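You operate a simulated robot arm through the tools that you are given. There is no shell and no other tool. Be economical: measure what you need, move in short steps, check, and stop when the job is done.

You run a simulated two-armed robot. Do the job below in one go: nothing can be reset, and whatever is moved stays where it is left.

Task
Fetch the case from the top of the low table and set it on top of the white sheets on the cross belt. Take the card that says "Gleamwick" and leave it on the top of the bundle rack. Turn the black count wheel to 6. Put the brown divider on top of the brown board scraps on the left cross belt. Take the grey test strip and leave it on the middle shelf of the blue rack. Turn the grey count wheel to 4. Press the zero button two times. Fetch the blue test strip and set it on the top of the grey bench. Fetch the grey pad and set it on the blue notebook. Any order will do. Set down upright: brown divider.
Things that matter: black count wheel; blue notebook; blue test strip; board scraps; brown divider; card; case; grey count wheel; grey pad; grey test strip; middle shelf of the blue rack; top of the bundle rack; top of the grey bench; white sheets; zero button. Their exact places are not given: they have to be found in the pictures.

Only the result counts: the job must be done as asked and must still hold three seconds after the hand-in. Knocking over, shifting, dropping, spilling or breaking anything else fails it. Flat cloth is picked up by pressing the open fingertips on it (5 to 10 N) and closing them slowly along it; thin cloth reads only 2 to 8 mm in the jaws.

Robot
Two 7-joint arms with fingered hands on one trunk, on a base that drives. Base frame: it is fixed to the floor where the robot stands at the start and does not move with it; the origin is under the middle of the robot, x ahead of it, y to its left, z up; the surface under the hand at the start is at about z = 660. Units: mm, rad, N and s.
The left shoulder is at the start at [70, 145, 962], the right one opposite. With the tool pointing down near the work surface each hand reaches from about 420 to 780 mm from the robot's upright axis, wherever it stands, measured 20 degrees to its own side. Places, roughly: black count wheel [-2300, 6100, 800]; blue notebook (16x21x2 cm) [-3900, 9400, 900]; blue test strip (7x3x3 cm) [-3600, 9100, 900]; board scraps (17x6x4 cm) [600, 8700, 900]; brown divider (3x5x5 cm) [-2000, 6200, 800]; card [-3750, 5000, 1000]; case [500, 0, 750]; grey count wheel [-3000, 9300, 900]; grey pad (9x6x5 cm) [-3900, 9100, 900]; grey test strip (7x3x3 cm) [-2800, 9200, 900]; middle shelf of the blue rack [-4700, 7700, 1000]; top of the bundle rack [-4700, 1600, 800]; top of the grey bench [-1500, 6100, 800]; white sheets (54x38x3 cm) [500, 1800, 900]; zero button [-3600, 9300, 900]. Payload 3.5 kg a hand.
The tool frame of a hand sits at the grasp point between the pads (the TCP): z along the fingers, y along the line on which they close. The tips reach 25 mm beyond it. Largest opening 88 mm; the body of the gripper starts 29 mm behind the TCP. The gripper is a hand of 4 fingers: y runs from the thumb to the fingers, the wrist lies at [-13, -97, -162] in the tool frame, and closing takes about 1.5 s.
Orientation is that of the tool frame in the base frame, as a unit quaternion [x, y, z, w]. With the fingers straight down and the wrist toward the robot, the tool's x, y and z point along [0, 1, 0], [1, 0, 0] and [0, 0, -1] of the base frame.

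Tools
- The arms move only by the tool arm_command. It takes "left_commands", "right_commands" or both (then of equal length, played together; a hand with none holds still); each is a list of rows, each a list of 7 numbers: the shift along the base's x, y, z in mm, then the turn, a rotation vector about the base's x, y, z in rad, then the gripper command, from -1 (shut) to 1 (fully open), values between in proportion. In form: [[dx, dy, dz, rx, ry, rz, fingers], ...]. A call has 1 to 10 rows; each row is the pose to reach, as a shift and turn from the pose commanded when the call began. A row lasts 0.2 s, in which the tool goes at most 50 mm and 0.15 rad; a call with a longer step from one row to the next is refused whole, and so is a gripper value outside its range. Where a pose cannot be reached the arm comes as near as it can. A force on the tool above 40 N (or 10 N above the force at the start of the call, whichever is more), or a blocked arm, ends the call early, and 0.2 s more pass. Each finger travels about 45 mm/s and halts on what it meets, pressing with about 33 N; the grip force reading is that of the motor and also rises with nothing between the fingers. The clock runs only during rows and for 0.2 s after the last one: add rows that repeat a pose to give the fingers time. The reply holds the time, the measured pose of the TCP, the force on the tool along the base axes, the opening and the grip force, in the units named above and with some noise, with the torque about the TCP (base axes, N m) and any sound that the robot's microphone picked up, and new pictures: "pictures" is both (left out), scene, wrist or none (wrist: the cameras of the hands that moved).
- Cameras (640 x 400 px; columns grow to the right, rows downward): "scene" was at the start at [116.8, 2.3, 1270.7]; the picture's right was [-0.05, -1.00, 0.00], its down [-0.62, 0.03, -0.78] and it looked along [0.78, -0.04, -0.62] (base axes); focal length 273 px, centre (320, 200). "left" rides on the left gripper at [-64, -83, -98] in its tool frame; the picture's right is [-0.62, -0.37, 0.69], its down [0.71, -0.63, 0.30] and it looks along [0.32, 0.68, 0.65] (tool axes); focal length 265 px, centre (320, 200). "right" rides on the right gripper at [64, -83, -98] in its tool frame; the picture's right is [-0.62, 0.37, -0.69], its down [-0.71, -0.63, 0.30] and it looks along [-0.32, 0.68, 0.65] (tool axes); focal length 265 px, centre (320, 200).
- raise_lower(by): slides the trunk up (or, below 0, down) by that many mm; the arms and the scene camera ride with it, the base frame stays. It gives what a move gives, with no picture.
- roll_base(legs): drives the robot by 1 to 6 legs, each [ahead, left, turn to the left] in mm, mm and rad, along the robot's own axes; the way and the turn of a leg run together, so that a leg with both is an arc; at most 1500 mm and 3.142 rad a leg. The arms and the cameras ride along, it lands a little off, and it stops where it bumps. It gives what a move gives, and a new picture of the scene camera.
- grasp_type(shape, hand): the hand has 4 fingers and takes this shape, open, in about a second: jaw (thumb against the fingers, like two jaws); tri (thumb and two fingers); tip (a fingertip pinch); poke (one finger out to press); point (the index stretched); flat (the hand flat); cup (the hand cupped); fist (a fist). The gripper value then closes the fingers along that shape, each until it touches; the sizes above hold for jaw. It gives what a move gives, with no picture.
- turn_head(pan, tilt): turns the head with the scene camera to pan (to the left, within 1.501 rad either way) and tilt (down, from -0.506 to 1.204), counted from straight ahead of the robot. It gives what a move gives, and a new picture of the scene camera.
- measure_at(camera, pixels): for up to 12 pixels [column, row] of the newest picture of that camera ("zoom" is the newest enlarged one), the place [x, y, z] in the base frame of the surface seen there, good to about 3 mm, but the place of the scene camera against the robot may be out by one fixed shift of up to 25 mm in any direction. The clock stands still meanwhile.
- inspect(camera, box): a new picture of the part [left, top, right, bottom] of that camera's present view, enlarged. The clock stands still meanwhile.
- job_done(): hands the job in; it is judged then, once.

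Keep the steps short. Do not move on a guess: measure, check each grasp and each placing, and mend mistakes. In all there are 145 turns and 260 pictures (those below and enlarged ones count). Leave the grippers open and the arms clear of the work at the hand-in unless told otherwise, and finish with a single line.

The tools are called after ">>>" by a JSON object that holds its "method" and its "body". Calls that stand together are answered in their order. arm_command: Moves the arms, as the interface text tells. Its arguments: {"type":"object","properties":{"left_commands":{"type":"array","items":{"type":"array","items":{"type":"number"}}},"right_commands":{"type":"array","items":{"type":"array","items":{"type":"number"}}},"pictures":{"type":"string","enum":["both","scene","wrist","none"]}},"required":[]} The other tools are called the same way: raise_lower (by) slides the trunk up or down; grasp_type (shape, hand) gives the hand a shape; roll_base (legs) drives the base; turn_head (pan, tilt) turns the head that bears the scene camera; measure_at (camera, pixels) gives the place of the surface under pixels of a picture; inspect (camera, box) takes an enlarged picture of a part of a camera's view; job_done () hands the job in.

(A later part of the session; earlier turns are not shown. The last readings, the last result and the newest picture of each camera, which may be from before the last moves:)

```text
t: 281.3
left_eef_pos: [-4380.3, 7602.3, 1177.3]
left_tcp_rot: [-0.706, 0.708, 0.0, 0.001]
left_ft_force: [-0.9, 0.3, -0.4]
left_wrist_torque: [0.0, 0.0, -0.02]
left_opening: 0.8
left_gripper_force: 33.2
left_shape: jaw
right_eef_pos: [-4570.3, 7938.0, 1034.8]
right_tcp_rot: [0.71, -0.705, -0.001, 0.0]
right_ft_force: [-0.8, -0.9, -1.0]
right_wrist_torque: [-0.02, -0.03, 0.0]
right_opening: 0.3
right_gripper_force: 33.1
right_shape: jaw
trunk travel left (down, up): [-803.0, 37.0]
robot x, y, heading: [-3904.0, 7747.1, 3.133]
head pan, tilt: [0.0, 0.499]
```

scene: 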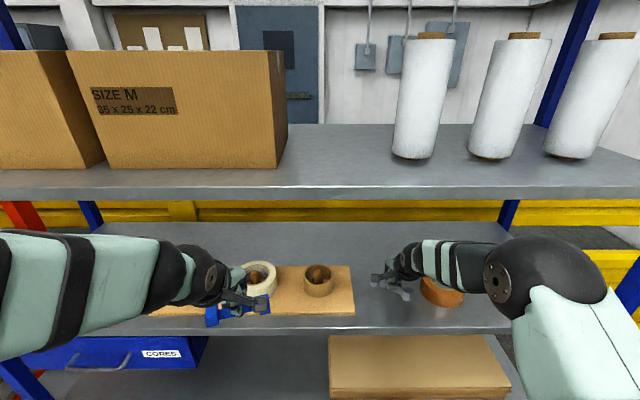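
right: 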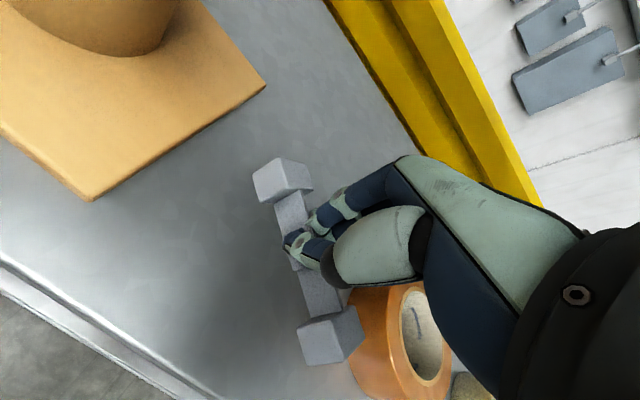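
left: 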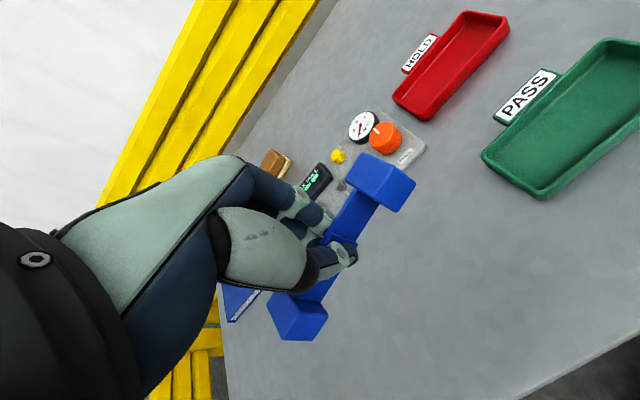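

I shift 20 mm away from the tape and lower toward the shelf.

>>> {"method": "measure_at", "body": {"camera": "right", "pixels": [[200, 220], [230, 330], [255, 110], [90, 195], [365, 320], [70, 300]]}}

>>> {"method": "arm_command", "body": {"right_commands": [[0, -10, -20, 0, 0, 0, -1], [0, -20, -40, 0, 0, 0, -1], [0, -20, -46, 0, 0, 0, -1], [0, -20, -48, 0, 0, 0, -1]], "pictures": "wrist"}}

```text
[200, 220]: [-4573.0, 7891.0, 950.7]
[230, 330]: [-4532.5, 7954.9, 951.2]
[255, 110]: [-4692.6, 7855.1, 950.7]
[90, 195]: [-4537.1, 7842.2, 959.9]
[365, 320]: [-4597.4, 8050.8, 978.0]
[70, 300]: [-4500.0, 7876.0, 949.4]
```

```text
t: 282.3
left_eef_pos: [-4381.2, 7601.7, 1177.2]
left_tcp_rot: [-0.707, 0.707, -0.001, 0.0]
left_ft_force: [-0.3, 0.1, -1.1]
left_wrist_torque: [-0.01, 0.03, 0.01]
left_opening: 0.6
left_gripper_force: 32.7
left_shape: jaw
right_eef_pos: [-4571.5, 7916.8, 985.9]
right_tcp_rot: [0.71, -0.705, -0.001, 0.0]
right_ft_force: [0.5, 1.1, 0.2]
right_wrist_torque: [0.02, 0.02, 0.0]
right_opening: 0.0
right_gripper_force: 33.2
right_shape: jaw
trunk travel left (down, up): [-803.0, 37.0]
robot x, y, heading: [-3906.6, 7748.2, 3.137]
head pan, tilt: [0.0, 0.499]
```

right: 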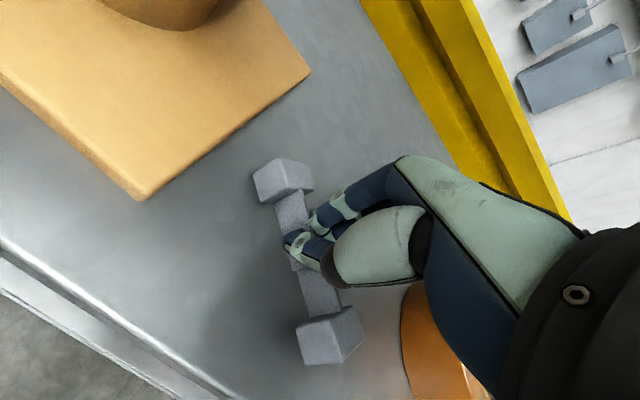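

>>> {"method": "arm_command", "body": {"right_commands": [[0, 0, -1.5, 0, 0, 0, -1], [0, 0, -3, 0, 0, 0, -1], [0, 0, -3, 0, 0, 0, -0.7], [0, 0, -2, 0, 0, 0, -0.3], [0, 0, -2, 0, 0, 0, 0.2], [0, 0, -2, 0, 0, 0, 0.6], [0, 0, -2, 0, 0, 0, 0.6], [0, 0, 30, 0, 0, 0, 0.6], [0, 0, 70, 0, 0, 0, 0.6], [30, 0, 100, 0, 0, 0, 0.6]], "pictures": "wrist"}}

```text
t: 284.5
left_eef_pos: [-4379.8, 7602.0, 1179.5]
left_tcp_rot: [-0.707, 0.708, 0.001, 0.0]
left_ft_force: [0.1, -0.3, -0.8]
left_wrist_torque: [0.01, -0.01, -0.04]
left_opening: 0.6
left_gripper_force: 32.9
left_shape: jaw
right_eef_pos: [-4538.7, 7918.5, 1085.9]
right_tcp_rot: [0.71, -0.705, -0.001, -0.001]
right_ft_force: [0.6, 0.3, 0.0]
right_wrist_torque: [-0.01, 0.05, 0.03]
right_opening: 70.2
right_gripper_force: 0.1
right_shape: jaw
trunk travel left (down, up): [-803.0, 37.0]
robot x, y, heading: [-3902.4, 7748.0, 3.139]
head pan, tilt: [0.0, 0.499]
```

right: 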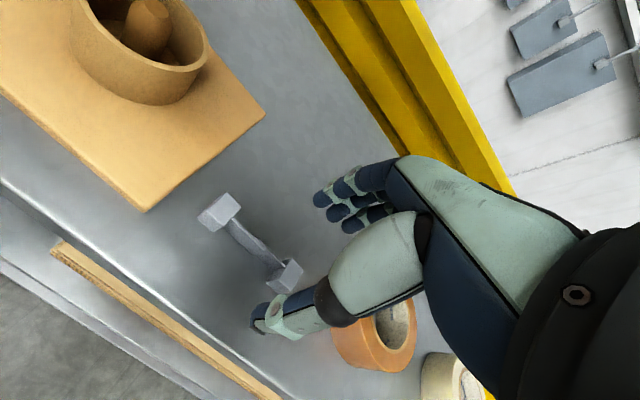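

The grey strip lies on the middle shelf. I pull the right hand out and up, then drive to the grey bench with the blue strip.

>>> {"method": "arm_command", "body": {"right_commands": [[40, 0, 5, 0, 0, 0, 1], [80, 0, 20, 0, 0, 0, 1], [115, 0, 50, 0, 0, 0, 1], [130, 0, 90, 0, 0, 0, 1], [130, 0, 120, 0, 0, 0, 1]], "pictures": "none"}}

>>> {"method": "roll_base", "body": {"legs": [[-500, 0, 0], [0, 0, 1.575], [0, 1060, 0], [830, 0, 0]]}}

>>> {"method": "turn_head", "body": {"pan": 0.1, "tilt": 0.8}}

```text
t: 285.7
left_eef_pos: [-4379.7, 7601.8, 1177.8]
left_tcp_rot: [-0.707, 0.707, -0.001, -0.001]
left_ft_force: [0.2, 0.0, -0.1]
left_wrist_torque: [-0.03, -0.01, -0.03]
left_opening: 0.9
left_gripper_force: 32.5
left_shape: jaw
right_eef_pos: [-4410.4, 7918.6, 1205.0]
right_tcp_rot: [0.71, -0.705, -0.001, -0.001]
right_ft_force: [-0.6, 0.9, 0.5]
right_wrist_torque: [-0.03, 0.0, -0.01]
right_opening: 87.8
right_gripper_force: 0.0
right_shape: jaw
trunk travel left (down, up): [-803.0, 37.0]
robot x, y, heading: [-3906.0, 7744.2, 3.136]
head pan, tilt: [0.0, 0.499]
```

```text
t: 301.6
left_eef_pos: [-2185.5, 6435.8, 1177.8]
left_tcp_rot: [1.0, 0.003, 0.001, 0.0]
left_ft_force: [0.1, 0.1, 0.0]
left_wrist_torque: [0.03, -0.02, 0.0]
left_opening: 0.7
left_gripper_force: 33.2
left_shape: jaw
right_eef_pos: [-2501.8, 6404.1, 1205.7]
right_tcp_rot: [1.0, 0.007, -0.001, 0.0]
right_ft_force: [-0.2, 0.5, 0.2]
right_wrist_torque: [0.03, 0.01, 0.02]
right_opening: 87.7
right_gripper_force: 0.0
right_shape: jaw
trunk travel left (down, up): [-803.0, 37.0]
robot x, y, heading: [-2331.7, 6911.3, -1.564]
head pan, tilt: [0.0, 0.499]
```

scene: 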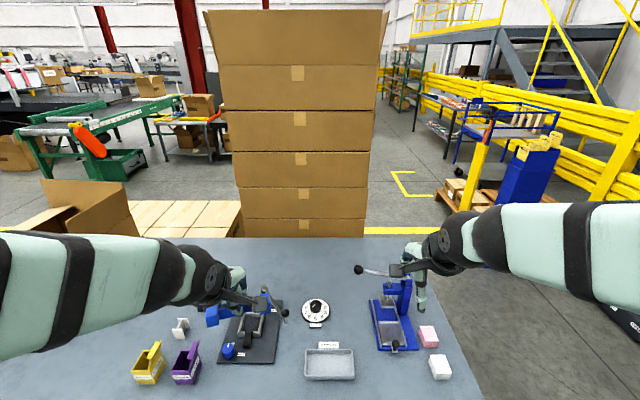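

```text
t: 302.4
left_eef_pos: [-2185.3, 6434.2, 1177.9]
left_tcp_rot: [1.0, 0.002, 0.001, 0.0]
left_ft_force: [0.0, 0.2, 0.4]
left_wrist_torque: [-0.02, -0.03, -0.04]
left_opening: 0.6
left_gripper_force: 32.6
left_shape: jaw
right_eef_pos: [-2501.9, 6401.4, 1206.3]
right_tcp_rot: [1.0, 0.007, 0.0, 0.0]
right_ft_force: [0.5, 0.0, -0.5]
right_wrist_torque: [-0.03, 0.0, -0.01]
right_opening: 87.5
right_gripper_force: 0.1
right_shape: jaw
trunk travel left (down, up): [-803.0, 37.0]
robot x, y, heading: [-2334.7, 6914.9, -1.568]
head pan, tilt: [0.099, 0.799]
```

scene: 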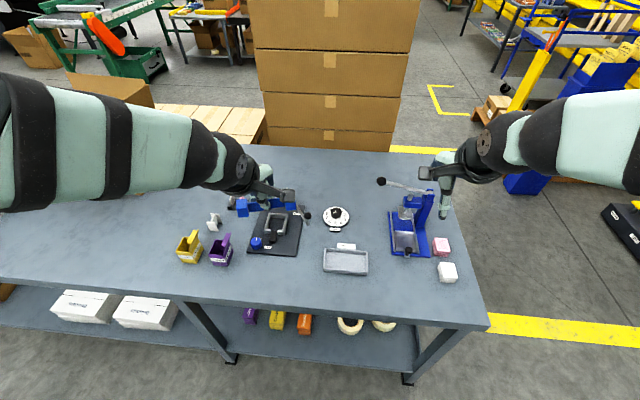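

Free bench surface lies in front of the fold plate, around (275,275). I measure the free region and the neighbours, and re-check the black dial.

>>> {"method": "measure_at", "body": {"camera": "scene", "pixels": [[275, 275], [255, 253], [295, 256], [222, 265], [325, 270], [275, 298], [236, 268]]}}

>>> {"method": "inspect", "body": {"camera": "scene", "box": [318, 202, 358, 236]}}

```text
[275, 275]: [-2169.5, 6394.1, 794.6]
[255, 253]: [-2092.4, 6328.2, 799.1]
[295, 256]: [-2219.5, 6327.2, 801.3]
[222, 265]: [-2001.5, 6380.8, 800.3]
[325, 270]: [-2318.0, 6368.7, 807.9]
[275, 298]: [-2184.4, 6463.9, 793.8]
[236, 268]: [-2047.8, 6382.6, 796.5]
```

```text
11.76 times, centred on (338, 219) of scene
```

zoom: 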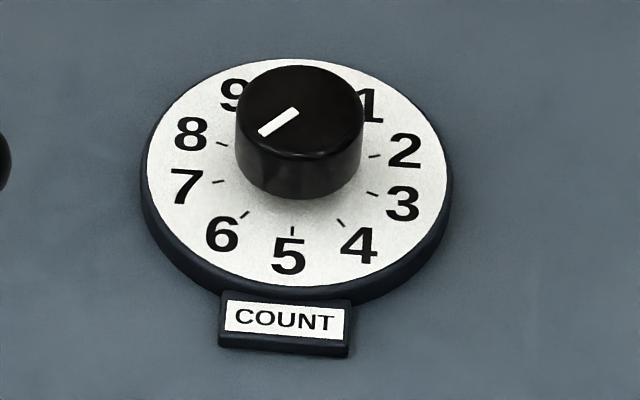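

The free bench spot is around (-2170,6390). The black dial reads slightly past 6 (about 6.2), which I will trim after placing the strip. I lower the blue strip now.

>>> {"method": "arm_command", "body": {"left_commands": [[3, -10, -45, 0, 0, 0, -1], [6, -20, -90, 0, 0, 0, -1], [9, -30, -135, 0, 0, 0, -1], [12, -40, -180, 0, 0, 0, -1], [15, -44, -225, 0, 0, 0, -1], [15, -44, -270, 0, 0, 0, -1], [15, -44, -310, 0, 0, 0, -1], [15, -44, -335, 0, 0, 0, -1], [15, -44, -340, 0, 0, 0, -1]], "pictures": "wrist"}}

```text
t: 304.4
left_eef_pos: [-2170.0, 6390.7, 838.7]
left_tcp_rot: [1.0, 0.002, 0.001, 0.0]
left_ft_force: [0.7, 0.5, -0.8]
left_wrist_torque: [0.02, 0.0, 0.01]
left_opening: 0.7
left_gripper_force: 33.2
left_shape: jaw
right_eef_pos: [-2500.5, 6401.4, 1204.1]
right_tcp_rot: [1.0, 0.007, 0.0, 0.0]
right_ft_force: [-0.1, -0.4, 0.1]
right_wrist_torque: [0.0, 0.03, 0.01]
right_opening: 87.8
right_gripper_force: 0.0
right_shape: jaw
trunk travel left (down, up): [-803.0, 37.0]
robot x, y, heading: [-2331.1, 6911.2, -1.569]
head pan, tilt: [0.099, 0.799]
```

left: 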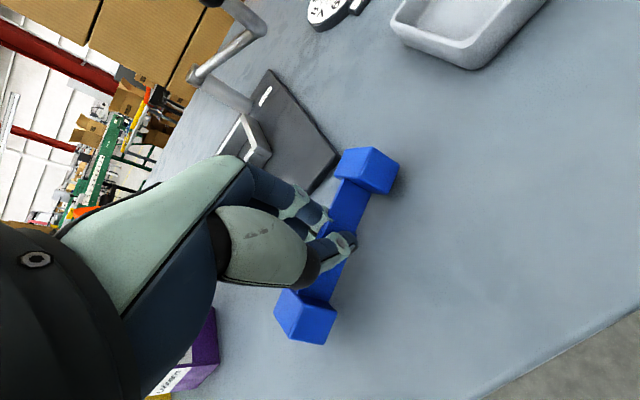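

>>> {"method": "arm_command", "body": {"left_commands": [[0, 0, -3, 0, 0, 0, -1], [0, 0, -5, 0, 0, 0, -1], [0, 0, -6, 0, 0, 0, -0.8], [0, 0, -5, 0, 0, 0, -0.4], [0, 0, -5, 0, 0, 0, 0.0], [0, 0, -5, 0, 0, 0, 0.2], [0, 0, -5, 0, 0, 0, 0.2], [0, 0, 40, 0, 0, 0, 0.2], [0, 0, 88, 0, 0, 0, 0.2], [0, 0, 136, 0, 0, 0, 0.2]], "pictures": "none"}}

>>> {"method": "arm_command", "body": {"left_commands": [[0, 0, 45, 0, 0, 0, 1], [0, 20, 85, 0, 0, 0, 1], [0, 30, 130, 0, 0, 0, 1], [0, 30, 175, 0, 0, 0, 1], [0, 30, 210, 0, 0, 0, 1]], "pictures": "scene"}}

>>> {"method": "raise_lower", "body": {"by": -120}}

>>> {"method": "roll_base", "body": {"legs": [[0, 140, -0.002], [148, 0, 0]]}}

```text
t: 306.6
left_eef_pos: [-2169.8, 6393.0, 974.9]
left_tcp_rot: [1.0, 0.003, 0.001, 0.0]
left_ft_force: [-0.6, 0.1, -0.6]
left_wrist_torque: [0.02, 0.0, 0.01]
left_opening: 52.5
left_gripper_force: 0.0
left_shape: jaw
right_eef_pos: [-2502.2, 6402.7, 1205.4]
right_tcp_rot: [1.0, 0.007, -0.001, 0.001]
right_ft_force: [0.9, -0.1, 1.4]
right_wrist_torque: [-0.04, -0.03, 0.0]
right_opening: 87.6
right_gripper_force: 0.0
right_shape: jaw
trunk travel left (down, up): [-803.0, 37.0]
robot x, y, heading: [-2329.0, 6909.4, -1.573]
head pan, tilt: [0.099, 0.799]
```

```text
t: 307.8
left_eef_pos: [-2169.2, 6422.3, 1185.9]
left_tcp_rot: [1.0, 0.003, 0.0, -0.001]
left_ft_force: [-0.9, 0.5, -0.1]
left_wrist_torque: [-0.06, 0.01, -0.01]
left_opening: 87.9
left_gripper_force: 0.0
left_shape: jaw
right_eef_pos: [-2500.9, 6402.2, 1205.7]
right_tcp_rot: [1.0, 0.008, -0.001, 0.0]
right_ft_force: [0.0, 0.6, 0.4]
right_wrist_torque: [0.01, -0.01, 0.0]
right_opening: 87.6
right_gripper_force: 0.1
right_shape: jaw
trunk travel left (down, up): [-803.0, 37.0]
robot x, y, heading: [-2330.5, 6909.3, -1.567]
head pan, tilt: [0.099, 0.799]
```

scene: 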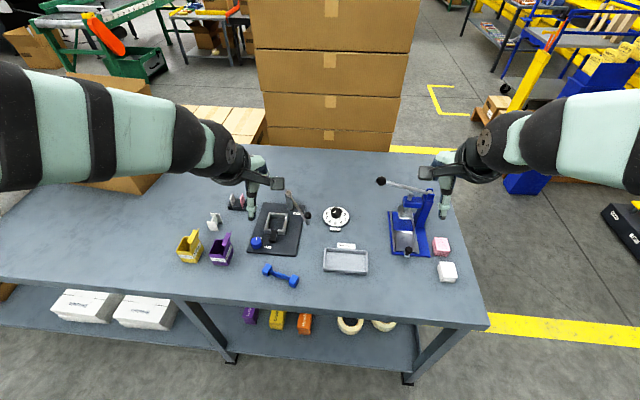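

```text
t: 309.3
left_eef_pos: [-2168.1, 6422.2, 1064.3]
left_tcp_rot: [1.0, 0.002, 0.0, -0.001]
left_ft_force: [-0.2, -0.1, -0.2]
left_wrist_torque: [0.01, 0.05, -0.01]
left_opening: 87.8
left_gripper_force: 0.1
left_shape: jaw
right_eef_pos: [-2501.2, 6401.7, 1084.9]
right_tcp_rot: [1.0, 0.006, -0.001, 0.0]
right_ft_force: [0.2, 0.2, 0.8]
right_wrist_torque: [0.03, -0.01, 0.0]
right_opening: 87.8
right_gripper_force: 0.1
right_shape: jaw
trunk travel left (down, up): [-683.0, 157.0]
robot x, y, heading: [-2331.0, 6913.1, -1.568]
head pan, tilt: [0.099, 0.799]
```

```text
t: 311.6
left_eef_pos: [-2029.4, 6275.1, 1066.6]
left_tcp_rot: [1.0, 0.003, 0.001, 0.0]
left_ft_force: [-0.4, 0.2, 0.5]
left_wrist_torque: [0.0, 0.01, 0.0]
left_opening: 87.8
left_gripper_force: 0.1
left_shape: jaw
right_eef_pos: [-2362.4, 6256.1, 1085.5]
right_tcp_rot: [1.0, 0.007, -0.001, 0.001]
right_ft_force: [-0.8, 0.7, 0.3]
right_wrist_torque: [-0.01, 0.02, -0.02]
right_opening: 87.8
right_gripper_force: 0.0
right_shape: jaw
trunk travel left (down, up): [-683.0, 157.0]
robot x, y, heading: [-2194.5, 6761.6, -1.563]
head pan, tilt: [0.099, 0.799]
```

scene: 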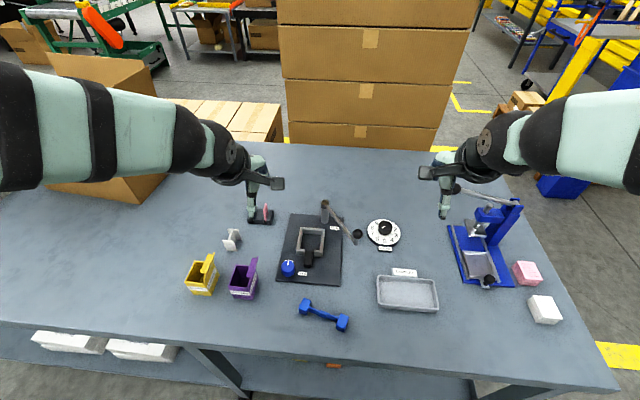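

The blue strip lies on the bench. I take a clean reading of the black dial and bring the right hand over it.

>>> {"method": "inspect", "body": {"camera": "scene", "box": [363, 215, 403, 249]}}

>>> {"method": "arm_command", "body": {"right_commands": [[10, -25, -35, 0, 0, 0, 0.4], [20, -50, -70, 0, 0, 0, 0.4], [30, -75, -105, 0, 0, 0, 0.4], [40, -100, -135, 0, 0, 0, 0.4], [45, -109, -175, 0, 0, 0, 0.4], [45, -109, -205, 0, 0, 0, 0.4], [45, -109, -242, 0, 0, 0, 0.4]], "pictures": "wrist"}}

```text
11.76 times, centred on (383, 232) of scene
```

zoom: 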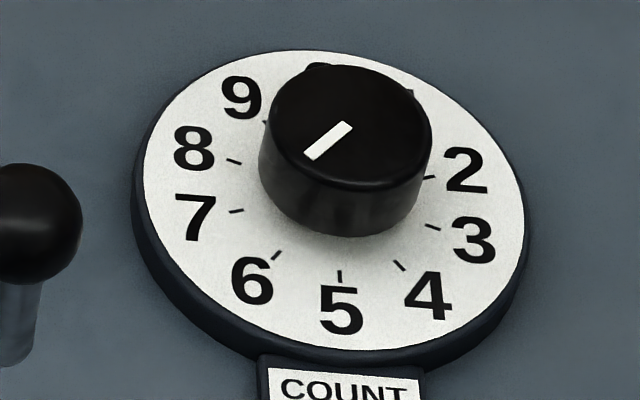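

```text
t: 313.2
left_eef_pos: [-2029.6, 6272.0, 1063.6]
left_tcp_rot: [1.0, 0.002, 0.001, 0.0]
left_ft_force: [0.2, 0.3, -0.3]
left_wrist_torque: [0.03, 0.0, 0.01]
left_opening: 87.8
left_gripper_force: 0.1
left_shape: jaw
right_eef_pos: [-2317.7, 6143.9, 843.2]
right_tcp_rot: [1.0, 0.006, -0.001, 0.0]
right_ft_force: [-0.4, 0.1, 0.1]
right_wrist_torque: [0.01, -0.01, 0.01]
right_opening: 62.0
right_gripper_force: 0.1
right_shape: jaw
trunk travel left (down, up): [-683.0, 157.0]
robot x, y, heading: [-2193.1, 6759.2, -1.573]
head pan, tilt: [0.099, 0.799]
```

right: 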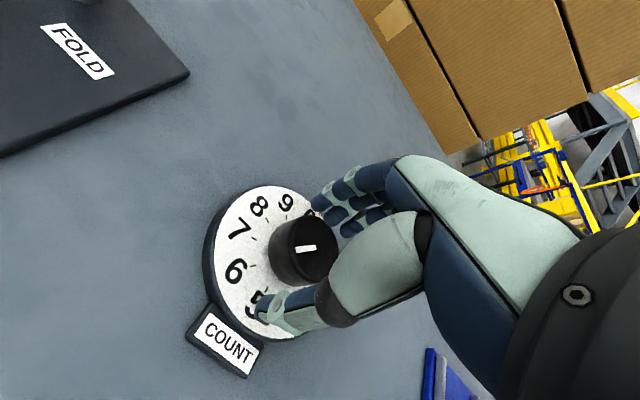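

The affine fit from the ticks gives 44° past 5 (6.23). I grip here and turn back counter-clockwise by 0.145 rad.

>>> {"method": "arm_command", "body": {"right_commands": [[1, 3, 0, 0, 0, 0, -1], [1, 3, 0, 0, 0, 0, -1], [1, 3, 0, 0, 0, 0, -1], [1, 3, 0, 0, 0, 0, -1], [1, 3, 0, 0, 0, 0.08, -1], [1, 3, 0, 0, 0, 0.145, -1], [1, 3, 0, 0, 0, 0.145, -1], [1, 3, 0, 0, 0, 0.145, 0.4], [1, 3, 0, 0, 0, 0.145, 0.4], [1, 3, 0, 0, 0, 0.145, 0.4]], "pictures": "none"}}

>>> {"method": "arm_command", "body": {"right_commands": [[0, 0, 45, 0, 0, 0, 0.4], [0, 0, 90, 0, 0, 0, 0.4], [0, 30, 125, 0, 0, 0, 0.4], [0, 60, 160, 0, 0, 0, 0.4], [0, 90, 190, 0, 0, 0, 1], [0, 110, 220, 0, 0, 0, 1]], "pictures": "none"}}

>>> {"method": "inspect", "body": {"camera": "scene", "box": [363, 215, 403, 249]}}

```text
t: 315.4
left_eef_pos: [-2029.3, 6271.8, 1065.1]
left_tcp_rot: [1.0, 0.002, 0.0, -0.001]
left_ft_force: [0.1, -0.3, 0.2]
left_wrist_torque: [-0.01, -0.01, -0.01]
left_opening: 87.6
left_gripper_force: 0.0
left_shape: jaw
right_eef_pos: [-2315.9, 6147.7, 843.8]
right_tcp_rot: [0.997, 0.08, -0.001, 0.001]
right_ft_force: [0.1, 0.2, 0.0]
right_wrist_torque: [0.01, 0.0, 0.0]
right_opening: 61.3
right_gripper_force: 0.0
right_shape: jaw
trunk travel left (down, up): [-683.0, 157.0]
robot x, y, heading: [-2192.3, 6762.6, -1.564]
head pan, tilt: [0.099, 0.799]
```

```text
t: 316.8
left_eef_pos: [-2029.5, 6272.8, 1065.6]
left_tcp_rot: [1.0, 0.002, 0.001, 0.0]
left_ft_force: [0.2, -0.1, -0.1]
left_wrist_torque: [0.0, 0.0, 0.02]
left_opening: 87.5
left_gripper_force: 0.0
left_shape: jaw
right_eef_pos: [-2317.1, 6260.0, 1067.3]
right_tcp_rot: [0.997, 0.08, -0.001, 0.001]
right_ft_force: [-0.2, -0.6, 0.1]
right_wrist_torque: [-0.01, 0.03, -0.02]
right_opening: 87.5
right_gripper_force: 0.0
right_shape: jaw
trunk travel left (down, up): [-683.0, 157.0]
robot x, y, heading: [-2196.0, 6760.6, -1.572]
head pan, tilt: [0.099, 0.799]
```

```text
11.76 times, centred on (383, 232) of scene
```

zoom: 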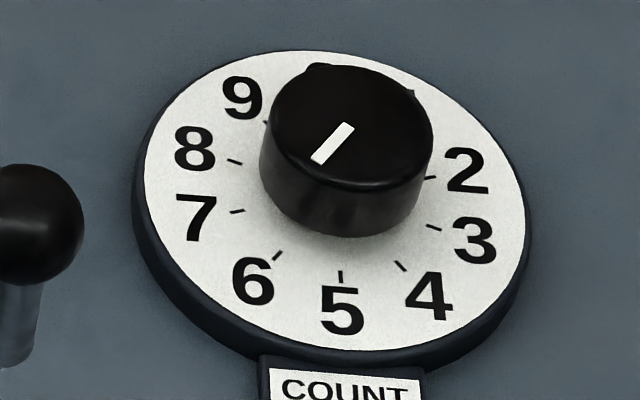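

Now it reads 35.4°, so exactly 6. The same fit on the grey dial gives 4.24, so I go back to trim it too.

>>> {"method": "roll_base", "body": {"legs": [[-900, 0, 0], [0, 0, 3.14], [0, 957, 0], [980, 0, 0]]}}

>>> {"method": "inspect", "body": {"camera": "scene", "box": [340, 185, 430, 250]}}

```text
t: 338.1
left_eef_pos: [-3280.0, 9143.9, 1065.9]
left_tcp_rot: [0.006, 1.0, 0.0, -0.001]
left_ft_force: [-0.6, 0.4, 0.4]
left_wrist_torque: [0.0, -0.01, -0.03]
left_opening: 87.9
left_gripper_force: 0.1
left_shape: jaw
right_eef_pos: [-2992.9, 9155.0, 1064.2]
right_tcp_rot: [-0.071, 0.997, 0.0, 0.001]
right_ft_force: [0.2, 0.2, 0.3]
right_wrist_torque: [-0.01, 0.02, 0.03]
right_opening: 87.5
right_gripper_force: 0.2
right_shape: jaw
trunk travel left (down, up): [-683.0, 157.0]
robot x, y, heading: [-3122.1, 8651.0, 1.554]
head pan, tilt: [0.099, 0.799]
```

scene: 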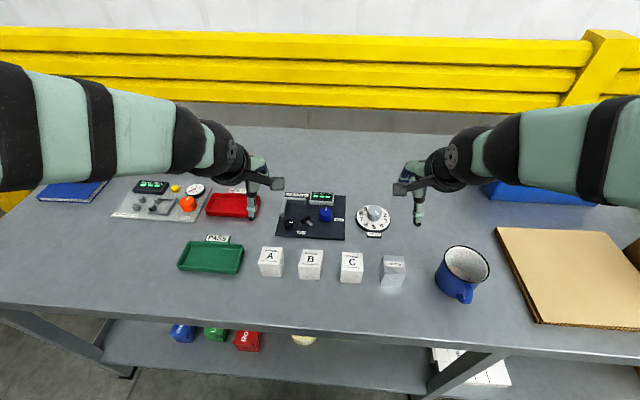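

```text
6.15 times, centred on (385, 218) of scene
```

zoom: 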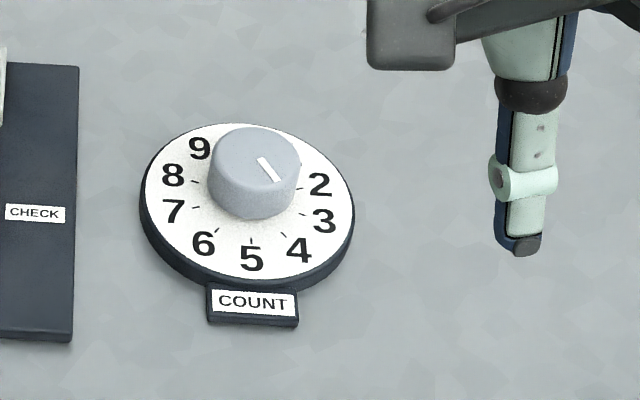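

It reads about 4.14–4.24. I grip it and turn back 0.11 rad.

>>> {"method": "arm_command", "body": {"right_commands": [[-9, 30, -20, 0, 0, 0, 0.4], [-18, 60, -50, 0, 0, 0, 0.4], [-27, 90, -80, 0, 0, 0, 0.4], [-35, 120, -100, 0, 0, 0, 0.4], [-35.5, 120, -140, 0, 0, 0, 0.4], [-35.5, 120, -172, 0, 0, 0, 0.4], [-35.5, 120, -172, 0, 0, 0, -1], [-35.5, 120, -172, 0, 0, 0, -1], [-35.5, 120, -172, 0, 0, 0, -1], [-35.5, 120, -172, 0, 0, 0, -1]], "pictures": "none"}}

>>> {"method": "arm_command", "body": {"right_commands": [[0, 0, 0, 0, 0, 0.06, -1], [0, 0, 0, 0, 0, 0.11, -1], [0, 0, 0, 0, 0, 0.11, -1], [0, 0, 0, 0, 0, 0.11, 0.4], [0, 0, 0, 0, 0, 0.11, 0.4], [0, 0, 0, 0, 0, 0.11, 0.4], [0, 0, 45, 0, 0, 0.11, 0.4], [0, 0, 90, 0, 0, 0.11, 0.4], [10, -30, 125, 0, 0, 0.11, 0.4], [20, -60, 160, 0, 0, 0.11, 1]], "pictures": "none"}}

>>> {"method": "inspect", "body": {"camera": "scene", "box": [352, 197, 398, 239]}}

```text
t: 340.3
left_eef_pos: [-3279.3, 9143.8, 1065.0]
left_tcp_rot: [0.005, 1.0, 0.0, 0.0]
left_ft_force: [-0.3, 0.0, -0.4]
left_wrist_torque: [-0.01, -0.01, 0.03]
left_opening: 87.8
left_gripper_force: 0.0
left_shape: jaw
right_eef_pos: [-3027.3, 9274.6, 892.5]
right_tcp_rot: [-0.071, 0.997, 0.0, 0.0]
right_ft_force: [0.1, -1.4, -0.6]
right_wrist_torque: [-0.02, 0.0, 0.03]
right_opening: 30.0
right_gripper_force: 32.4
right_shape: jaw
trunk travel left (down, up): [-683.0, 157.0]
robot x, y, heading: [-3124.9, 8652.0, 1.555]
head pan, tilt: [0.099, 0.799]
```

```text
t: 342.5
left_eef_pos: [-3279.3, 9141.7, 1066.4]
left_tcp_rot: [0.005, 1.0, 0.0, -0.001]
left_ft_force: [-0.3, 0.3, 0.4]
left_wrist_torque: [0.01, 0.02, 0.03]
left_opening: 87.8
left_gripper_force: 0.0
left_shape: jaw
right_eef_pos: [-3007.5, 9212.0, 1054.8]
right_tcp_rot: [-0.126, 0.992, 0.002, 0.0]
right_ft_force: [-0.1, 0.0, 0.0]
right_wrist_torque: [0.04, 0.02, 0.01]
right_opening: 87.6
right_gripper_force: 0.0
right_shape: jaw
trunk travel left (down, up): [-683.0, 157.0]
robot x, y, heading: [-3125.9, 8651.8, 1.554]
head pan, tilt: [0.099, 0.799]
```

```text
9.52 times, centred on (375, 218) of scene
```

zoom: 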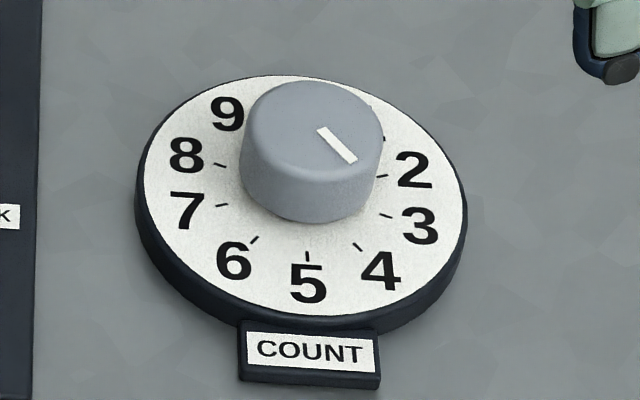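

The grey dial now fits 37°, so 4. Last comes the card: I drive to the blue card bin from the north side.

>>> {"method": "arm_command", "body": {"right_commands": [[-5, -40, 10, 0, 0, -0.12, 1], [-10, -80, 10, 0, 0, -0.24, 1]], "pictures": "none"}}

>>> {"method": "roll_base", "body": {"legs": [[-900, 0, 0], [0, 0, -3.14], [1300, -400, 0], [600, -100, 0]]}}

>>> {"method": "turn_head", "body": {"pan": -0.15, "tilt": 0.5}}

```text
t: 343.1
left_eef_pos: [-3280.7, 9141.3, 1065.6]
left_tcp_rot: [0.005, 1.0, 0.002, 0.001]
left_ft_force: [-0.6, 0.0, -0.5]
left_wrist_torque: [0.01, 0.0, -0.01]
left_opening: 87.8
left_gripper_force: 0.0
left_shape: jaw
right_eef_pos: [-3019.0, 9131.9, 1065.9]
right_tcp_rot: [-0.005, 1.0, 0.002, 0.001]
right_ft_force: [-0.4, -1.1, -0.6]
right_wrist_torque: [-0.03, 0.01, -0.02]
right_opening: 87.7
right_gripper_force: 0.1
right_shape: jaw
trunk travel left (down, up): [-683.0, 157.0]
robot x, y, heading: [-3121.9, 8648.6, 1.558]
head pan, tilt: [0.099, 0.799]
```

```text
t: 364.7
left_eef_pos: [-3596.5, 5375.1, 1064.9]
left_tcp_rot: [1.0, -0.023, 0.0, 0.0]
left_ft_force: [0.1, -0.2, 0.3]
left_wrist_torque: [0.01, 0.0, 0.01]
left_opening: 87.6
left_gripper_force: 0.0
left_shape: jaw
right_eef_pos: [-3857.5, 5393.3, 1064.6]
right_tcp_rot: [1.0, -0.011, -0.001, 0.0]
right_ft_force: [-1.0, -0.6, -0.2]
right_wrist_torque: [-0.05, 0.03, 0.01]
right_opening: 87.6
right_gripper_force: 0.2
right_shape: jaw
trunk travel left (down, up): [-683.0, 157.0]
robot x, y, heading: [-3735.2, 5869.5, -1.625]
head pan, tilt: [0.099, 0.799]
```

scene: 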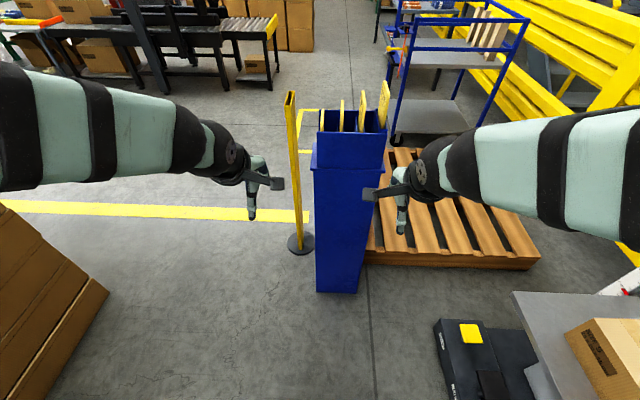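

```text
t: 365.5
left_eef_pos: [-3595.8, 5375.3, 1065.5]
left_tcp_rot: [1.0, -0.024, 0.0, -0.002]
left_ft_force: [-0.5, 0.0, -0.4]
left_wrist_torque: [-0.01, 0.03, 0.02]
left_opening: 87.7
left_gripper_force: 0.0
left_shape: jaw
right_eef_pos: [-3859.1, 5392.9, 1063.9]
right_tcp_rot: [1.0, -0.012, -0.001, 0.0]
right_ft_force: [0.4, -0.3, -0.3]
right_wrist_torque: [0.0, -0.01, 0.04]
right_opening: 87.6
right_gripper_force: 0.1
right_shape: jaw
trunk travel left (down, up): [-683.0, 157.0]
robot x, y, heading: [-3732.9, 5874.3, -1.618]
head pan, tilt: [-0.15, 0.499]
```

scene: 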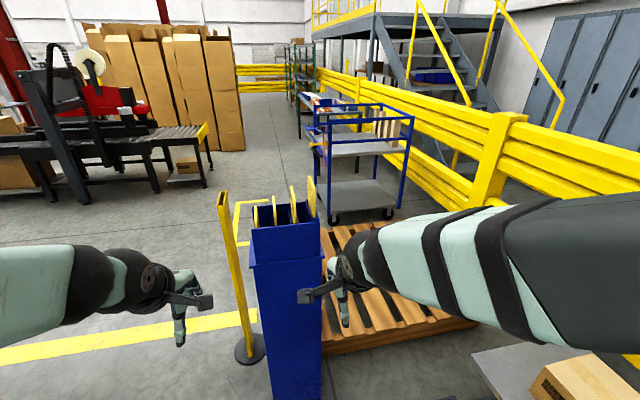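

>>> {"method": "inspect", "body": {"camera": "scene", "box": [240, 165, 340, 245]}}

>>> {"method": "measure_at", "body": {"camera": "scene", "pixels": [[255, 215], [273, 212], [293, 205], [311, 195], [252, 232], [320, 222], [222, 195], [290, 260]]}}

```text
5.00 times, centred on (290, 205) of scene
```

zoom: 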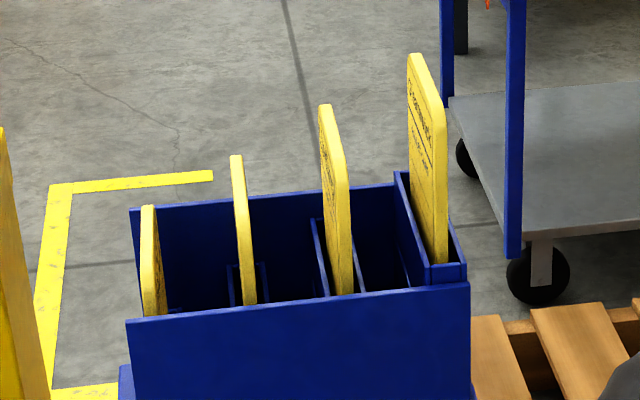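

```text
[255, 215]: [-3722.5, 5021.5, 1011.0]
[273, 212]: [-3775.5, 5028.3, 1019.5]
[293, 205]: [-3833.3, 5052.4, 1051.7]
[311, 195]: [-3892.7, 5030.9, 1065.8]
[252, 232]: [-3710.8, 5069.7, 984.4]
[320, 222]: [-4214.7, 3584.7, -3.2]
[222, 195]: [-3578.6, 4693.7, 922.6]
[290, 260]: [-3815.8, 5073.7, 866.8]
```

The cards stand in four slots with their text facing +x. I raise the trunk and go round to the east side, facing -x.

>>> {"method": "raise_lower", "body": {"by": 120}}

>>> {"method": "roll_base", "body": {"legs": [[0, 600, 0], [840, 90, 0], [0, 0, -1.52]]}}

>>> {"method": "turn_head", "body": {"pan": 0.0, "tilt": 0.6}}

>>> {"method": "inspect", "body": {"camera": "scene", "box": [240, 130, 400, 240]}}

```text
t: 367.0
left_eef_pos: [-3595.3, 5374.8, 1184.9]
left_tcp_rot: [1.0, -0.022, 0.0, -0.001]
left_ft_force: [1.2, 0.2, 0.2]
left_wrist_torque: [0.03, 0.01, -0.02]
left_opening: 87.5
left_gripper_force: 0.0
left_shape: jaw
right_eef_pos: [-3857.5, 5393.4, 1184.6]
right_tcp_rot: [1.0, -0.012, -0.001, -0.001]
right_ft_force: [-0.1, -0.4, -0.4]
right_wrist_torque: [-0.01, 0.03, 0.01]
right_opening: 87.5
right_gripper_force: 0.1
right_shape: jaw
trunk travel left (down, up): [-803.0, 37.0]
robot x, y, heading: [-3735.3, 5876.7, -1.624]
head pan, tilt: [-0.15, 0.499]
```

```text
t: 378.2
left_eef_pos: [-3575.9, 4835.0, 1185.3]
left_tcp_rot: [0.709, -0.706, 0.0, -0.001]
left_ft_force: [-0.5, 0.6, 0.3]
left_wrist_torque: [-0.01, -0.01, 0.0]
left_opening: 87.7
left_gripper_force: 0.0
left_shape: jaw
right_eef_pos: [-3571.3, 5096.3, 1183.6]
right_tcp_rot: [0.717, -0.697, -0.001, -0.001]
right_ft_force: [-0.2, -0.7, -0.4]
right_wrist_torque: [-0.01, -0.02, -0.01]
right_opening: 87.8
right_gripper_force: 0.0
right_shape: jaw
trunk travel left (down, up): [-803.0, 37.0]
robot x, y, heading: [-3086.1, 4996.9, -3.141]
head pan, tilt: [-0.15, 0.499]
```

scene: 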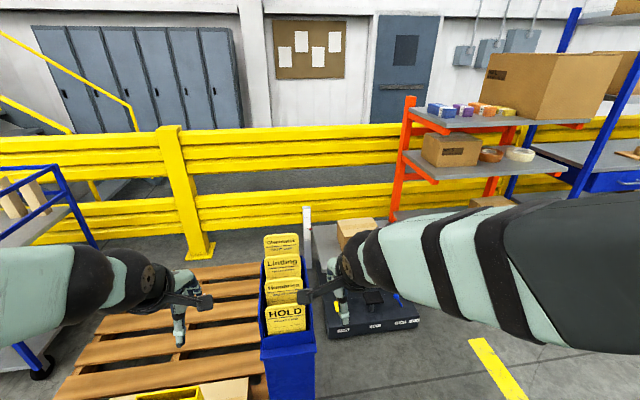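

```text
t: 378.9
left_eef_pos: [-3575.9, 4834.7, 1184.8]
left_tcp_rot: [0.709, -0.705, 0.002, 0.0]
left_ft_force: [0.4, -0.1, -0.4]
left_wrist_torque: [0.02, 0.03, 0.0]
left_opening: 87.5
left_gripper_force: 0.2
left_shape: jaw
right_eef_pos: [-3571.4, 5095.6, 1183.7]
right_tcp_rot: [0.717, -0.697, -0.001, -0.001]
right_ft_force: [-0.2, -0.7, 1.5]
right_wrist_torque: [0.04, -0.04, 0.0]
right_opening: 87.9
right_gripper_force: 0.1
right_shape: jaw
trunk travel left (down, up): [-803.0, 37.0]
robot x, y, heading: [-3084.3, 4998.3, -3.139]
head pan, tilt: [0.0, 0.6]
```

scene: 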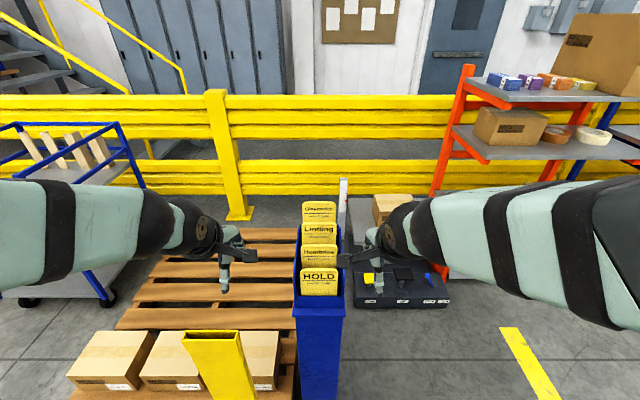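

```text
3.64 times, centred on (320, 185) of scene
```

zoom: 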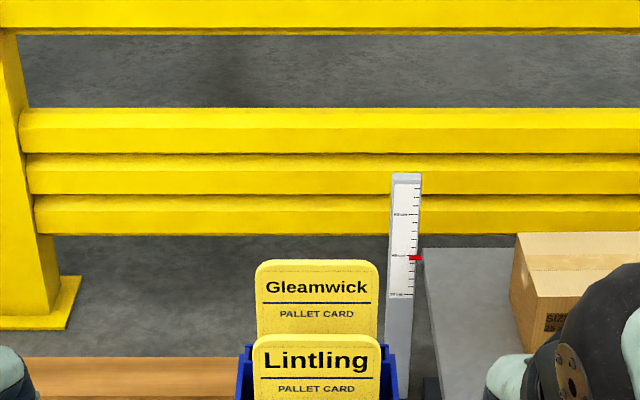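

"Gleamwick" is the rearmost and tallest card. I measure it.

>>> {"method": "measure_at", "body": {"camera": "scene", "pixels": [[305, 205], [320, 204], [334, 205], [320, 212], [320, 218], [305, 226], [334, 227], [320, 230], [337, 232], [302, 232]]}}

>>> {"method": "inspect", "body": {"camera": "scene", "box": [280, 190, 360, 300]}}

```text
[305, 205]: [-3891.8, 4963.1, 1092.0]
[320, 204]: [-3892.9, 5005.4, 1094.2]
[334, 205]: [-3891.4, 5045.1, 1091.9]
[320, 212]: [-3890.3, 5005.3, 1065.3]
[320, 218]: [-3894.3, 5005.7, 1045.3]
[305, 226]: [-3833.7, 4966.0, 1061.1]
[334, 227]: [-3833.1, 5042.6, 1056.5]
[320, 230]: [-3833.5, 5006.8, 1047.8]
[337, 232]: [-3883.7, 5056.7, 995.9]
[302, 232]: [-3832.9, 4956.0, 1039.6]
```

```text
3.64 times, centred on (320, 245) of scene
```

zoom: 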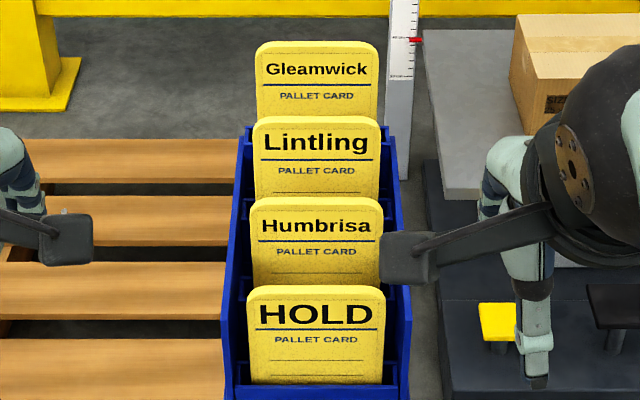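

Gleamwick's true position is about x≈-3877, y≈4999, top 1098. I move in and slightly right (away from the yellow post), and bring the left hand above it.

>>> {"method": "roll_base", "body": {"legs": [[60, -100, 0], [60, 0, 0]]}}

>>> {"method": "arm_command", "body": {"left_commands": [[-36, 13, 0, 0, 0, 0, -0.05], [-72, 26, 0, 0, 0, 0, -0.05], [-108, 39, 0, 0, 0, 0, -0.05], [-144, 52, 0, 0, 0, 0, -0.05], [-180, 64, 0, 0, 0, 0, -0.05], [-180, 64, -30, 0, 0, 0, -0.05], [-180, 64, -30, 0, 0, 0, -0.05]], "pictures": "wrist"}}

```text
t: 380.7
left_eef_pos: [-3686.7, 4933.3, 1188.0]
left_tcp_rot: [0.709, -0.705, -0.004, 0.004]
left_ft_force: [0.1, 0.2, -0.1]
left_wrist_torque: [0.0, 0.06, 0.01]
left_opening: 87.6
left_gripper_force: 0.0
left_shape: jaw
right_eef_pos: [-3681.3, 5195.1, 1187.8]
right_tcp_rot: [0.717, -0.697, -0.004, 0.003]
right_ft_force: [0.5, -0.3, 0.0]
right_wrist_torque: [-0.02, 0.04, -0.02]
right_opening: 87.7
right_gripper_force: 0.1
right_shape: jaw
trunk travel left (down, up): [-803.0, 37.0]
robot x, y, heading: [-3208.6, 5095.7, -3.144]
head pan, tilt: [0.0, 0.6]
```

scene: 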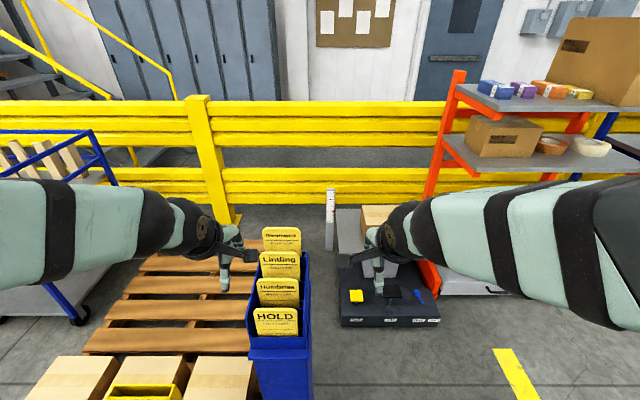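

```text
t: 382.3
left_eef_pos: [-3875.6, 4999.1, 1156.1]
left_tcp_rot: [0.709, -0.705, 0.001, 0.001]
left_ft_force: [-0.7, 0.3, -0.1]
left_wrist_torque: [0.02, 0.01, -0.01]
left_opening: 42.1
left_gripper_force: 0.1
left_shape: jaw
right_eef_pos: [-3690.6, 5197.0, 1183.9]
right_tcp_rot: [0.718, -0.696, -0.002, 0.0]
right_ft_force: [0.3, 0.5, 0.2]
right_wrist_torque: [0.0, -0.01, -0.01]
right_opening: 87.6
right_gripper_force: 0.0
right_shape: jaw
trunk travel left (down, up): [-803.0, 37.0]
robot x, y, heading: [-3205.2, 5099.0, -3.14]
head pan, tilt: [0.0, 0.6]
```

left: 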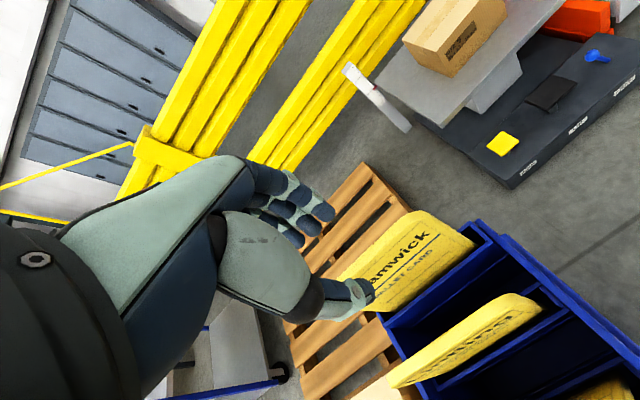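

>>> {"method": "measure_at", "body": {"camera": "left", "pixels": [[415, 214], [400, 225], [465, 242], [440, 240], [425, 262], [538, 305], [520, 300]]}}

```text
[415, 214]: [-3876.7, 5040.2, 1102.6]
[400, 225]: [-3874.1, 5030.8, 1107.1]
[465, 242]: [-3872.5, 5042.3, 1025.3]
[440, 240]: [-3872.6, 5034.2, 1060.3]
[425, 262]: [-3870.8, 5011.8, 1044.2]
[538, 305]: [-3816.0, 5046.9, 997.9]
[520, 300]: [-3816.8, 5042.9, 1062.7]
```

The card is at x≈-3875, centred in the open jaw. I descend and close.

>>> {"method": "arm_command", "body": {"left_commands": [[0, 0, -35, 0, 0, 0, -0.05], [0, 0, -74, 0, 0, 0, -0.05], [0, 0, -74, 0, 0, 0, -1], [0, 0, -74, 0, 0, 0, -1], [0, 0, -74, 0, 0, 0, -1], [0, 0, -74, 0, 0, 0, -1]], "pictures": "none"}}

>>> {"method": "arm_command", "body": {"left_commands": [[0, 0, 25, 0, 0, 0, -1], [0, 0, 65, 0, 0, 0, -1], [0, 0, 105, 0, 0, 0, -1], [0, 0, 145, 0, 0, 0, -1], [0, 0, 185, 0, 0, 0, -1], [0, 0, 225, 0, 0, 0, -1]], "pictures": "both"}}

```text
t: 383.7
left_eef_pos: [-3874.0, 4999.3, 1082.2]
left_tcp_rot: [0.709, -0.705, 0.001, 0.0]
left_ft_force: [0.4, -0.7, 0.7]
left_wrist_torque: [-0.03, 0.05, -0.08]
left_opening: 1.0
left_gripper_force: 32.6
left_shape: jaw
right_eef_pos: [-3691.5, 5196.2, 1184.3]
right_tcp_rot: [0.718, -0.696, -0.001, 0.001]
right_ft_force: [0.1, 0.9, 0.0]
right_wrist_torque: [-0.01, -0.02, -0.01]
right_opening: 87.9
right_gripper_force: 0.1
right_shape: jaw
trunk travel left (down, up): [-803.0, 37.0]
robot x, y, heading: [-3204.8, 5100.4, -3.141]
head pan, tilt: [0.0, 0.6]
```

```text
t: 385.1
left_eef_pos: [-3873.7, 4999.0, 1306.6]
left_tcp_rot: [0.709, -0.705, 0.001, 0.0]
left_ft_force: [-0.7, -0.1, -0.4]
left_wrist_torque: [0.01, 0.02, -0.04]
left_opening: 1.2
left_gripper_force: 33.1
left_shape: jaw
right_eef_pos: [-3690.6, 5196.6, 1185.3]
right_tcp_rot: [0.717, -0.697, -0.001, 0.002]
right_ft_force: [-1.0, 0.0, -0.1]
right_wrist_torque: [0.03, 0.01, -0.02]
right_opening: 87.7
right_gripper_force: 0.1
right_shape: jaw
trunk travel left (down, up): [-803.0, 37.0]
robot x, y, heading: [-3206.9, 5098.6, -3.141]
head pan, tilt: [0.0, 0.6]
```

scene: 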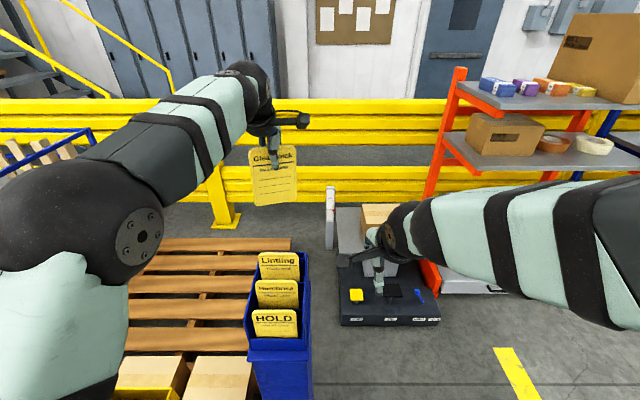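
left: 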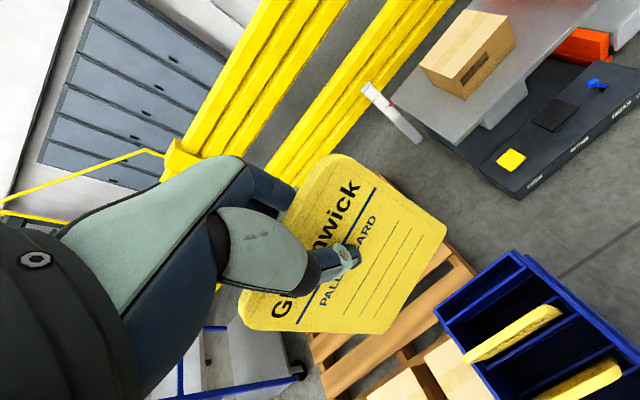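

The card is out. I tuck the arm, then drive round the post and down the aisle to the bundle rack.

>>> {"method": "arm_command", "body": {"left_commands": [[40, -10, 0, 0, 0, 0, -1], [80, -20, 0, 0, 0, 0, -1], [120, -30, 0, 0, 0, 0, -1], [160, -40, 0, 0, 0, 0, -1], [190, -50, 0, 0, 0, 0, -1]], "pictures": "none"}}

>>> {"method": "roll_base", "body": {"legs": [[-160, 0, 0], [0, 1450, 0], [340, 0, 0], [0, 1400, 0], [0, 350, 0]]}}

>>> {"method": "turn_head", "body": {"pan": 0.1, "tilt": 0.6}}

```text
t: 386.3
left_eef_pos: [-3683.5, 4944.0, 1305.9]
left_tcp_rot: [0.709, -0.706, 0.0, 0.0]
left_ft_force: [0.3, 0.8, -0.7]
left_wrist_torque: [0.02, -0.02, 0.01]
left_opening: 1.3
left_gripper_force: 33.5
left_shape: jaw
right_eef_pos: [-3690.0, 5193.9, 1184.6]
right_tcp_rot: [0.717, -0.697, -0.002, -0.001]
right_ft_force: [-0.3, -1.0, -0.8]
right_wrist_torque: [0.0, 0.02, 0.01]
right_opening: 87.4
right_gripper_force: 0.0
right_shape: jaw
trunk travel left (down, up): [-803.0, 37.0]
robot x, y, heading: [-3207.7, 5101.4, -3.142]
head pan, tilt: [0.0, 0.6]
```

```text
t: 404.9
left_eef_pos: [-3844.2, 1737.1, 1305.4]
left_tcp_rot: [0.711, -0.703, 0.002, 0.002]
left_ft_force: [0.6, 0.3, -0.3]
left_wrist_torque: [-0.01, 0.0, 0.01]
left_opening: 1.0
left_gripper_force: 32.9
left_shape: jaw
right_eef_pos: [-3850.7, 1985.2, 1184.0]
right_tcp_rot: [0.719, -0.695, 0.0, 0.001]
right_ft_force: [0.2, -0.9, -0.6]
right_wrist_torque: [0.01, 0.0, 0.0]
right_opening: 87.8
right_gripper_force: 0.1
right_shape: jaw
trunk travel left (down, up): [-803.0, 37.0]
robot x, y, heading: [-3367.3, 1885.2, -3.132]
head pan, tilt: [0.0, 0.6]
```

scene: 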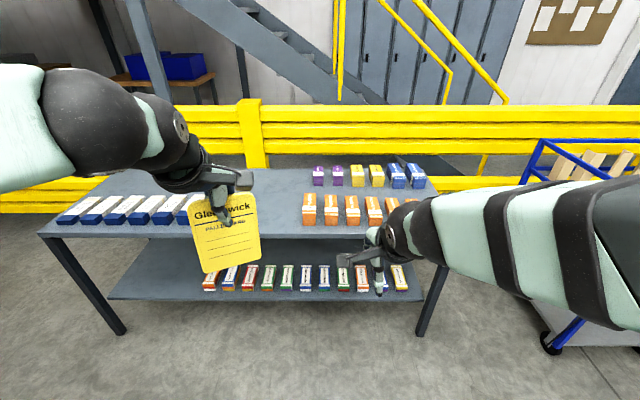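

```text
t: 405.6
left_eef_pos: [-3844.1, 1733.7, 1306.3]
left_tcp_rot: [0.711, -0.704, 0.001, 0.001]
left_ft_force: [0.2, 0.1, -0.2]
left_wrist_torque: [-0.01, -0.04, -0.01]
left_opening: 1.0
left_gripper_force: 32.7
left_shape: jaw
right_eef_pos: [-3850.9, 1983.2, 1184.3]
right_tcp_rot: [0.718, -0.696, 0.0, 0.0]
right_ft_force: [0.1, -0.1, -0.2]
right_wrist_torque: [-0.01, 0.03, 0.01]
right_opening: 87.6
right_gripper_force: 0.0
right_shape: jaw
trunk travel left (down, up): [-803.0, 37.0]
robot x, y, heading: [-3365.1, 1885.1, -3.134]
head pan, tilt: [0.099, 0.6]
```

scene: 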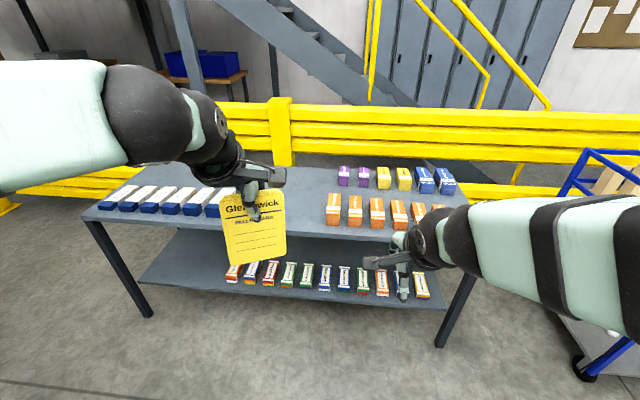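

A gap is free between the navy bundles and the orange ones. I measure it and the card's lower edge.

>>> {"method": "measure_at", "body": {"camera": "scene", "pixels": [[300, 228], [300, 205], [300, 185], [233, 213], [326, 222], [232, 195], [328, 200], [290, 238], [338, 183], [240, 263], [285, 255], [260, 262]]}}

```text
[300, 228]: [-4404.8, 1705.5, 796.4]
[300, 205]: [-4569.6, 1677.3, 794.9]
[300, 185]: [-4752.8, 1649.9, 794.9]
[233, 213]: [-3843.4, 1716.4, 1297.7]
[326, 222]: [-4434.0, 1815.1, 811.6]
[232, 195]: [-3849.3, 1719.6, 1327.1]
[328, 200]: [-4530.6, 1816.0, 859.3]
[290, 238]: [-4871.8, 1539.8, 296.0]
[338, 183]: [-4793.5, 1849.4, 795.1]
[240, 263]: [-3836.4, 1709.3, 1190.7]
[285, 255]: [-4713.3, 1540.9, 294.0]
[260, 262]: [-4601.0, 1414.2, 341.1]
```

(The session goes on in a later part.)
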